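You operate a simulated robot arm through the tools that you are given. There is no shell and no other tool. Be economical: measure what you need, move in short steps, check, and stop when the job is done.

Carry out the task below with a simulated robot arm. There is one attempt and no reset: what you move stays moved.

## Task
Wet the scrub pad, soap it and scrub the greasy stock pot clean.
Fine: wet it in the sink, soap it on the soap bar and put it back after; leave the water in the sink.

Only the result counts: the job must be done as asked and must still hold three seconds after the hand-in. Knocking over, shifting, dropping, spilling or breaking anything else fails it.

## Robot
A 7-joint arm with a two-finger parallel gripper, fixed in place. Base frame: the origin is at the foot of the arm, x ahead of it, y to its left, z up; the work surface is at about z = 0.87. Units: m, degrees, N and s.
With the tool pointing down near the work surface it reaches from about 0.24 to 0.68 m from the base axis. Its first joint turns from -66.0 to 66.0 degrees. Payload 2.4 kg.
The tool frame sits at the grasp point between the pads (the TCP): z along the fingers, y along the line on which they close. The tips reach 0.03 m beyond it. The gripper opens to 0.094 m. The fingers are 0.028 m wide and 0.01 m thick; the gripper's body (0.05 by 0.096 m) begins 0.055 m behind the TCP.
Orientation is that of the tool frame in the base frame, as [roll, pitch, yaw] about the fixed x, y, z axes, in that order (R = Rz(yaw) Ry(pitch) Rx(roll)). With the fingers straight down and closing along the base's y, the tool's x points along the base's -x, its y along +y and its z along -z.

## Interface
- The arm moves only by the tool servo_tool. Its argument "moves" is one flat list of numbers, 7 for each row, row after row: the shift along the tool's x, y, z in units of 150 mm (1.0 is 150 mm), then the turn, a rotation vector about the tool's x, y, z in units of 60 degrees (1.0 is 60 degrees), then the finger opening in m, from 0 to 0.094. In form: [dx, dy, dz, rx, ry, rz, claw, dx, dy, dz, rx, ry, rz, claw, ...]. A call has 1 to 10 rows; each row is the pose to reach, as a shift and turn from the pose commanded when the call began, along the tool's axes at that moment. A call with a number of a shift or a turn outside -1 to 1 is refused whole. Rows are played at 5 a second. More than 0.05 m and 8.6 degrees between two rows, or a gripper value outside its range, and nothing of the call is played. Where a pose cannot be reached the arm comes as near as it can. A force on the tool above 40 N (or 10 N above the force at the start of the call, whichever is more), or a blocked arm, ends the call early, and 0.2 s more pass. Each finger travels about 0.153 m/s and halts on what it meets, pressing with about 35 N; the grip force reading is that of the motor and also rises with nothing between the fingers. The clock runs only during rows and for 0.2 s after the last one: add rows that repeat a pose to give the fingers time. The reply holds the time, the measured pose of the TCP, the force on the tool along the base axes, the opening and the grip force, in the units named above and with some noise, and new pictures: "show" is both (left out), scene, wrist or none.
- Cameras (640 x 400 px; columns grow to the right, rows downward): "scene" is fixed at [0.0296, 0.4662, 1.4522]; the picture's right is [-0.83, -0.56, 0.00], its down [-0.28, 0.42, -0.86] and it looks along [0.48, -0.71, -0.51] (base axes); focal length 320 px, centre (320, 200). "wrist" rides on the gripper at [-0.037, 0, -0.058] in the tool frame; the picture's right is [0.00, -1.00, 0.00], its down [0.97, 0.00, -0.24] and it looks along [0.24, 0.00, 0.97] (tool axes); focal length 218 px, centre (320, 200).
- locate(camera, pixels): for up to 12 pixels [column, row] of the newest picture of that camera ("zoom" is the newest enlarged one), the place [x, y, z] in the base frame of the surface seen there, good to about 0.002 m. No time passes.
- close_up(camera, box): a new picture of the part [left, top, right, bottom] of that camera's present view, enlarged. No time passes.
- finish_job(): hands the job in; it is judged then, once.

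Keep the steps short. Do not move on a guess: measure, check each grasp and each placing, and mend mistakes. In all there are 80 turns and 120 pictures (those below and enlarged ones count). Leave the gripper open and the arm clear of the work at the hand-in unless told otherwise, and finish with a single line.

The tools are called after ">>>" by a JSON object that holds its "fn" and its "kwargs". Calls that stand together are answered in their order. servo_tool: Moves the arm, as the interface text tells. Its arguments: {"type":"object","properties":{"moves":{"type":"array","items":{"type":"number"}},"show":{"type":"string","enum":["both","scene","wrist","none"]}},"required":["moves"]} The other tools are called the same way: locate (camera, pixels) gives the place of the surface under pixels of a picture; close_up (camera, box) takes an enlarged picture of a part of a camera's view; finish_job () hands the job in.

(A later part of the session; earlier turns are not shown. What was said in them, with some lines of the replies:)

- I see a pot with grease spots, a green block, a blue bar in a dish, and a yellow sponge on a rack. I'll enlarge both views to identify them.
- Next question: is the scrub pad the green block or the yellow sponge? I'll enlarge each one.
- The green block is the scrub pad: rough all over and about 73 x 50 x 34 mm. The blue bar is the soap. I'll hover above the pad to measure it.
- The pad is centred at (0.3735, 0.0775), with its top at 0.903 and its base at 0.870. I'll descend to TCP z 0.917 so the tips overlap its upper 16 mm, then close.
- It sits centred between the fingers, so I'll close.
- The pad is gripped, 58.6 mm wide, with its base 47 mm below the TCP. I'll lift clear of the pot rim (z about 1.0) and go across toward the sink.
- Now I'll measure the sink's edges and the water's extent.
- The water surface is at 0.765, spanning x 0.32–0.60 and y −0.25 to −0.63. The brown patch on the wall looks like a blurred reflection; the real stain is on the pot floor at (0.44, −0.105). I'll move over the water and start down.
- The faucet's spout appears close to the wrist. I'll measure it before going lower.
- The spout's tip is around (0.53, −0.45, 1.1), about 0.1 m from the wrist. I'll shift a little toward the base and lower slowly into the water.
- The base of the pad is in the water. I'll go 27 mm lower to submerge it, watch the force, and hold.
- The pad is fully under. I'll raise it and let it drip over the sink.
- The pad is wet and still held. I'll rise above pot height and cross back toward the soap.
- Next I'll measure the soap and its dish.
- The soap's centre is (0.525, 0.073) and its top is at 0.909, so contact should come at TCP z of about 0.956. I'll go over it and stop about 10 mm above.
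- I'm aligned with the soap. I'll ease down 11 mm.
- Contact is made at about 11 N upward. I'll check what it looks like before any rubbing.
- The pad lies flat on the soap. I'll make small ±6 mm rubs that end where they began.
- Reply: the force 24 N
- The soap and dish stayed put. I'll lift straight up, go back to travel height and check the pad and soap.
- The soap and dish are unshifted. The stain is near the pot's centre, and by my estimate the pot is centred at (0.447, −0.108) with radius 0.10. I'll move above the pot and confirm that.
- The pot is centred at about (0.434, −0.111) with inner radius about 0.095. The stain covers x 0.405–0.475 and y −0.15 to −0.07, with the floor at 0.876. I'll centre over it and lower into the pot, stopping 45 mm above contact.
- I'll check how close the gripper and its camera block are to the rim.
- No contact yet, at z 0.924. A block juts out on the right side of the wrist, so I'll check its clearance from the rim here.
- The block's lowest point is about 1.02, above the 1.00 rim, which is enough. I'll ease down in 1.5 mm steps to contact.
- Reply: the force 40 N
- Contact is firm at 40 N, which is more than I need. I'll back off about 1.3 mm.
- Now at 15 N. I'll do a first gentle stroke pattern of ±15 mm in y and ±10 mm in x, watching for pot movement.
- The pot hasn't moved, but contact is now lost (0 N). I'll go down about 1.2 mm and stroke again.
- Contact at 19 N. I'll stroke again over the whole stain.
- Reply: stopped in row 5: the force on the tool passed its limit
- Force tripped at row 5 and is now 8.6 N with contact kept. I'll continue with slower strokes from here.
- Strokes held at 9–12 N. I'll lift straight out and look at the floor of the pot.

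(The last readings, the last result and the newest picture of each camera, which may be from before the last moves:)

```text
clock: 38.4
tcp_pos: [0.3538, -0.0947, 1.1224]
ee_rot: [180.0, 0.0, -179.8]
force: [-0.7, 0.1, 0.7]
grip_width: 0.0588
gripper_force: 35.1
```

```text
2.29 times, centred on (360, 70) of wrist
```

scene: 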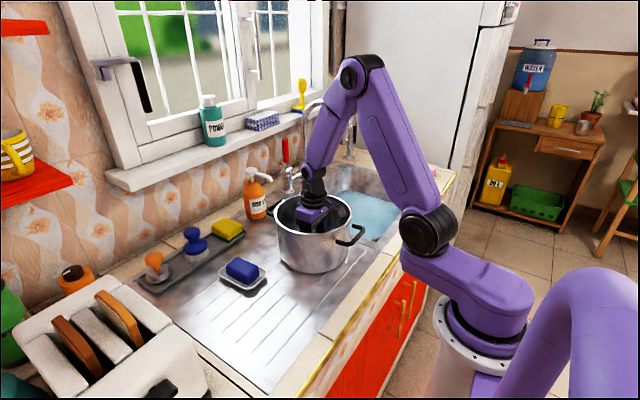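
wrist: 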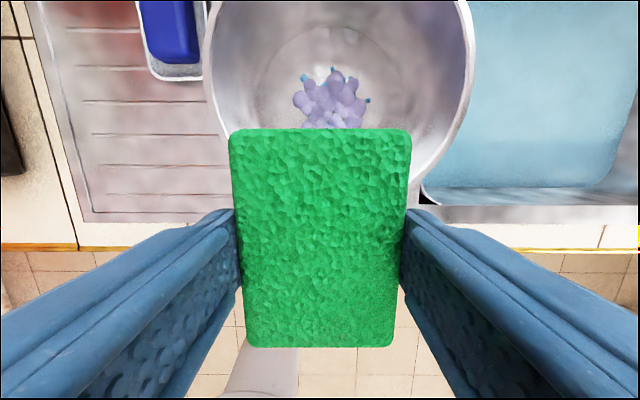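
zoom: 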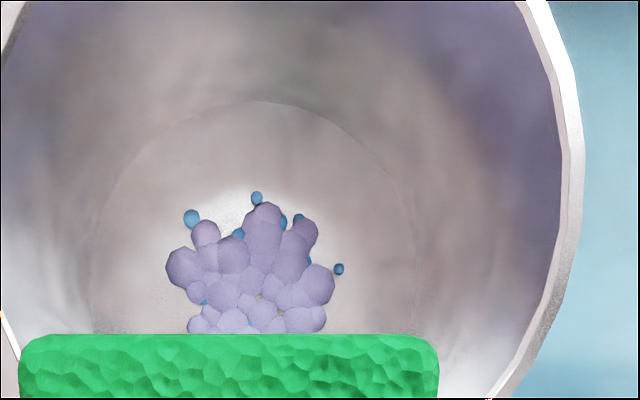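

The grease has turned to soap foam, so the pad was wet and soaped. I'll move back a little to see the whole spot and check for leftover grease.

>>> {"fn": "servo_tool", "kwargs": {"moves": [0.2, 0, -0.1, 0, 0, 0, 0.03, 0.33, 0, -0.2, 0, 0, 0, 0.03, 0.33, 0, -0.4, 0, 0, 0, 0.03, 0.33, 0, -0.4, 0, 0, 0, 0.03], "show": "wrist"}}

>>> {"fn": "close_up", "kwargs": {"camera": "wrist", "box": [240, 0, 440, 130]}}

```text
clock: 39.4
tcp_pos: [0.3062, -0.0961, 1.1836]
ee_rot: [-180.0, 0.0, -179.8]
force: [0.3, 0.1, 0.3]
grip_width: 0.0585
gripper_force: 35.1
```

wrist: 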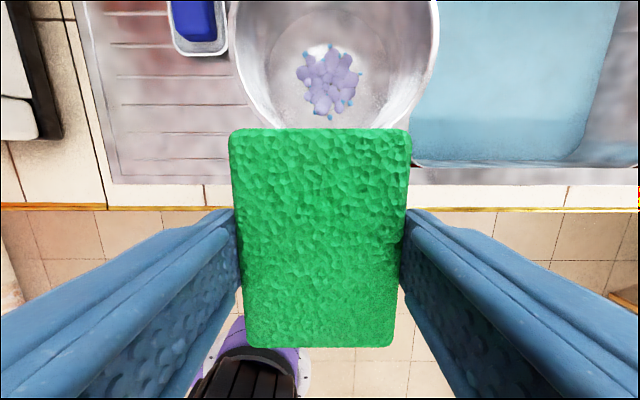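

```text
3.08 times, centred on (340, 65) of wrist
```

zoom: 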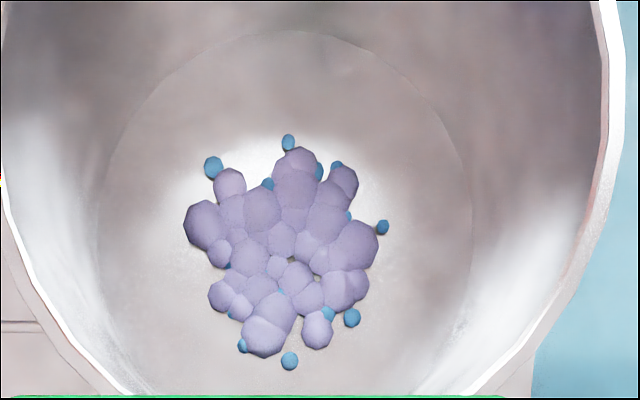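

>>> {"fn": "close_up", "kwargs": {"camera": "wrist", "box": [290, 35, 375, 125]}}

>>> {"fn": "close_up", "kwargs": {"camera": "scene", "box": [270, 180, 370, 280]}}

```text
4.44 times, centred on (332, 80) of wrist
```

zoom: 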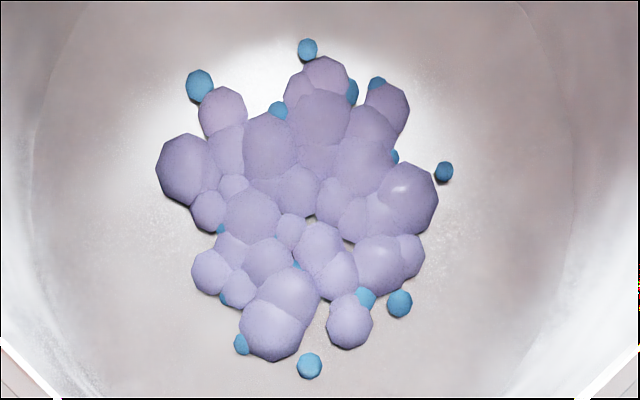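

```text
4.00 times, centred on (320, 230) of scene
```

zoom: 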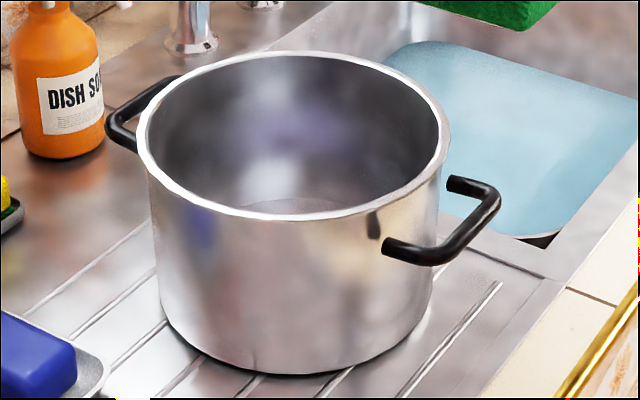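

The grease is gone, with bare metal between the bubbles, and the pot is in place. I'll take the pad back to its spot at (0.3735, 0.0775).

>>> {"fn": "servo_tool", "kwargs": {"moves": [-0.1, 0.28, 0, 0, 0, 0, 0.03, -0.2, 0.56, 0, 0, 0, 0, 0.03, -0.3, 0.84, 0, 0, 0, 0, 0.03, -0.45, 1, 0, 0, 0, 0, 0.03, -0.45, 1, 0.3, 0, 0, 0, 0.03, -0.45, 1, 0.6, 0, 0, 0, 0.03, -0.45, 1, 0.6, 0, 0, 0, 0.03], "show": "none"}}

```text
clock: 41.0
tcp_pos: [0.3723, 0.0554, 1.092]
ee_rot: [180.0, 0.1, -179.8]
force: [0.0, -0.1, 1.2]
grip_width: 0.0584
gripper_force: 35.6
```

Next I'll align and descend to z 0.942.

>>> {"fn": "servo_tool", "kwargs": {"moves": [-0.008, 0.146, 0.2, 0, 0, 0, 0.03, -0.008, 0.146, 0.45, 0, 0, 0, 0.03, -0.008, 0.146, 0.7, 0, 0, 0, 0.03, -0.008, 0.146, 0.9, 0, 0, 0, 0.03, -0.008, 0.146, 1, 0, 0, 0, 0.03, -0.008, 0.146, 1, 0, 0, 0, 0.03], "show": "both"}}

>>> {"fn": "close_up", "kwargs": {"camera": "scene", "box": [220, 230, 340, 330]}}

```text
clock: 42.4
tcp_pos: [0.3742, 0.0777, 0.9414]
ee_rot: [179.9, 0.1, -179.8]
force: [0.4, 0.1, -0.4]
grip_width: 0.0586
gripper_force: 35.0
```

scene: 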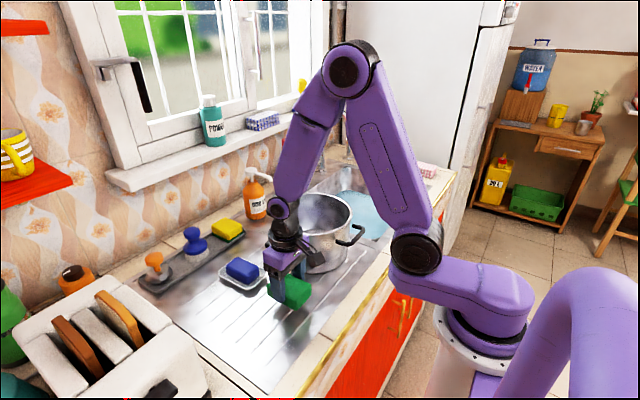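
wrist: 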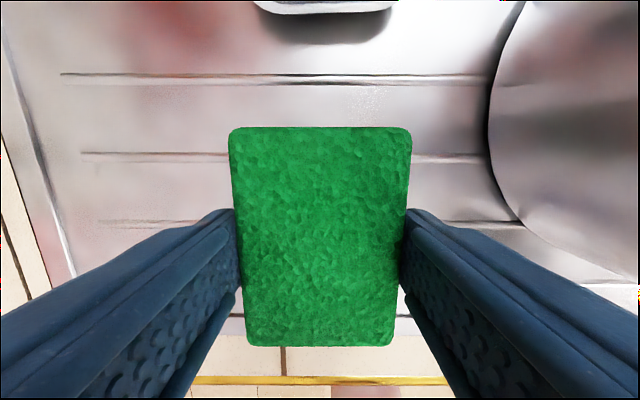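

```text
4.00 times, centred on (280, 280) of scene
```

zoom: 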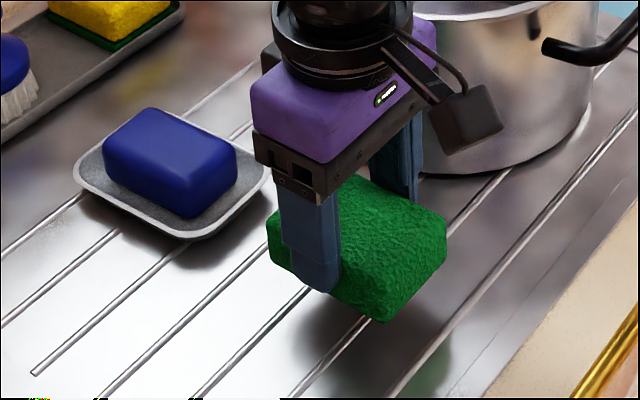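

Aligned with the original spot. I'll lower gently to contact, expected near z 0.915.

>>> {"fn": "servo_tool", "kwargs": {"moves": [0, 0, 0.08, 0, 0, 0, 0.03, 0, 0, 0.13, 0, 0, 0, 0.03, 0, 0, 0.155, 0, 0, 0, 0.03, 0, 0, 0.165, 0, 0, 0, 0.03, 0, 0, 0.172, 0, 0, 0, 0.03], "show": "none"}}

```text
clock: 43.6
tcp_pos: [0.3735, 0.0783, 0.9162]
ee_rot: [180.0, 0.1, -179.8]
force: [0.1, 0.2, -0.3]
grip_width: 0.0585
gripper_force: 35.1
```

>>> {"fn": "servo_tool", "kwargs": {"moves": [0, 0, 0.007, 0, 0, 0, 0.03, 0, 0, 0.012, 0, 0, 0, 0.03, 0, 0, 0.012, 0, 0, 0, 0.03], "show": "none"}}

```text
clock: 44.4
tcp_pos: [0.3739, 0.077, 0.9155]
ee_rot: [-179.9, 0.1, -179.8]
force: [-0.7, 0.4, 0.5]
grip_width: 0.0583
gripper_force: 34.9
```

Still almost no force, so I'll go another 1 mm or so down.

>>> {"fn": "servo_tool", "kwargs": {"moves": [0, 0, 0.005, 0, 0, 0, 0.03, 0, 0, 0.009, 0, 0, 0, 0.03, 0, 0, 0.009, 0, 0, 0, 0.03], "show": "none"}}

```text
clock: 45.2
tcp_pos: [0.3746, 0.077, 0.9133]
ee_rot: [-180.0, 0.2, -179.8]
force: [-1.8, -0.5, 18.0]
grip_width: 0.0584
gripper_force: 35.1
```

The pad is on the surface at 18 N. I'll open, then lift straight up.

>>> {"fn": "servo_tool", "kwargs": {"moves": [0, 0, -0.005, 0, 0, 0, 0.07, 0, 0, -0.005, 0, 0, 0, 0.094, 0, 0, -0.005, 0, 0, 0, 0.094, 0, 0, -0.2, 0, 0, 0, 0.094, 0, 0, -0.5, 0, 0, 0, 0.094, 0, 0, -0.8, 0, 0, 0, 0.094, 0, 0, -1, 0, 0, 0, 0.094], "show": "both"}}

>>> {"fn": "locate", "kwargs": {"camera": "wrist", "pixels": [[320, 185], [283, 142], [346, 142], [314, 20]]}}

```text
clock: 46.8
tcp_pos: [0.3726, 0.0772, 1.0654]
ee_rot: [-180.0, 0.0, -179.8]
force: [0.8, 0.3, 0.9]
grip_width: 0.0942
gripper_force: 0.0
```

scene: 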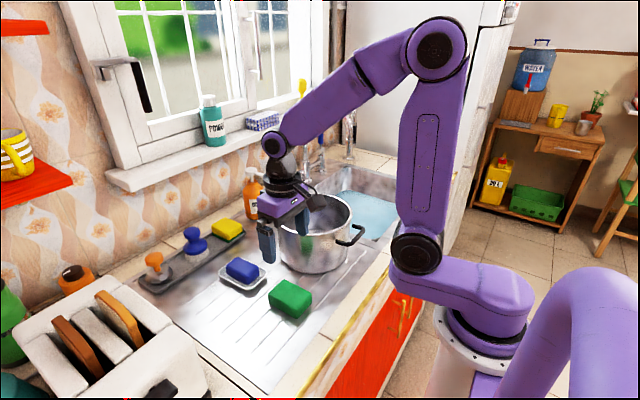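
wrist: 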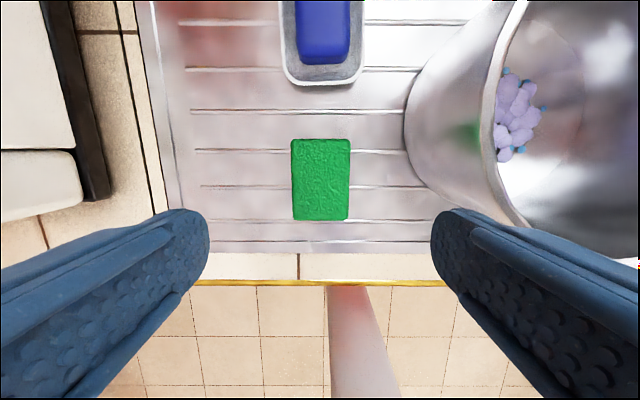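

```text
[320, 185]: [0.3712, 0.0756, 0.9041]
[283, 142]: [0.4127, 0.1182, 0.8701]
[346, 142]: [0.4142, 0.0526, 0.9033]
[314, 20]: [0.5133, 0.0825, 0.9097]
```

The pad rests on its original spot, and the soap, dish and pot look unmoved. I'll raise the arm clear and take a last look.

>>> {"fn": "servo_tool", "kwargs": {"moves": [0, 0, -0.3, 0, 0, 0, 0.094, 0, 0, -0.6, 0, 0, 0, 0.094, 0, 0, -0.75, 0, 0, 0, 0.094, 0, 0, -0.75, 0, 0, 0, 0.094], "show": "scene"}}

```text
clock: 47.8
tcp_pos: [0.3728, 0.0776, 1.177]
ee_rot: [-180.0, 0.1, -179.8]
force: [-0.2, -0.1, 0.1]
grip_width: 0.0943
gripper_force: 0.0
```

scene: 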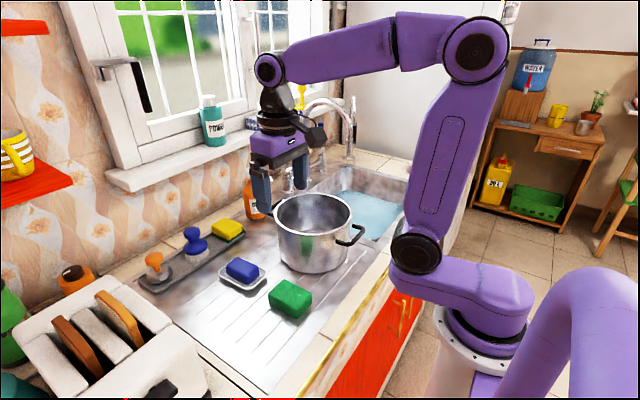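

Everything is in place, the gripper is open and the arm is clear, so I'm handing the job in.

>>> {"fn": "finish_job", "kwargs": {}}

```text
The job is handed in.
```

I wet the scrub pad in the sink, soaped it on the bar, scrubbed the grease off the pot floor (soap foam remains there), put the pad back in its place, and left the water in the sink.
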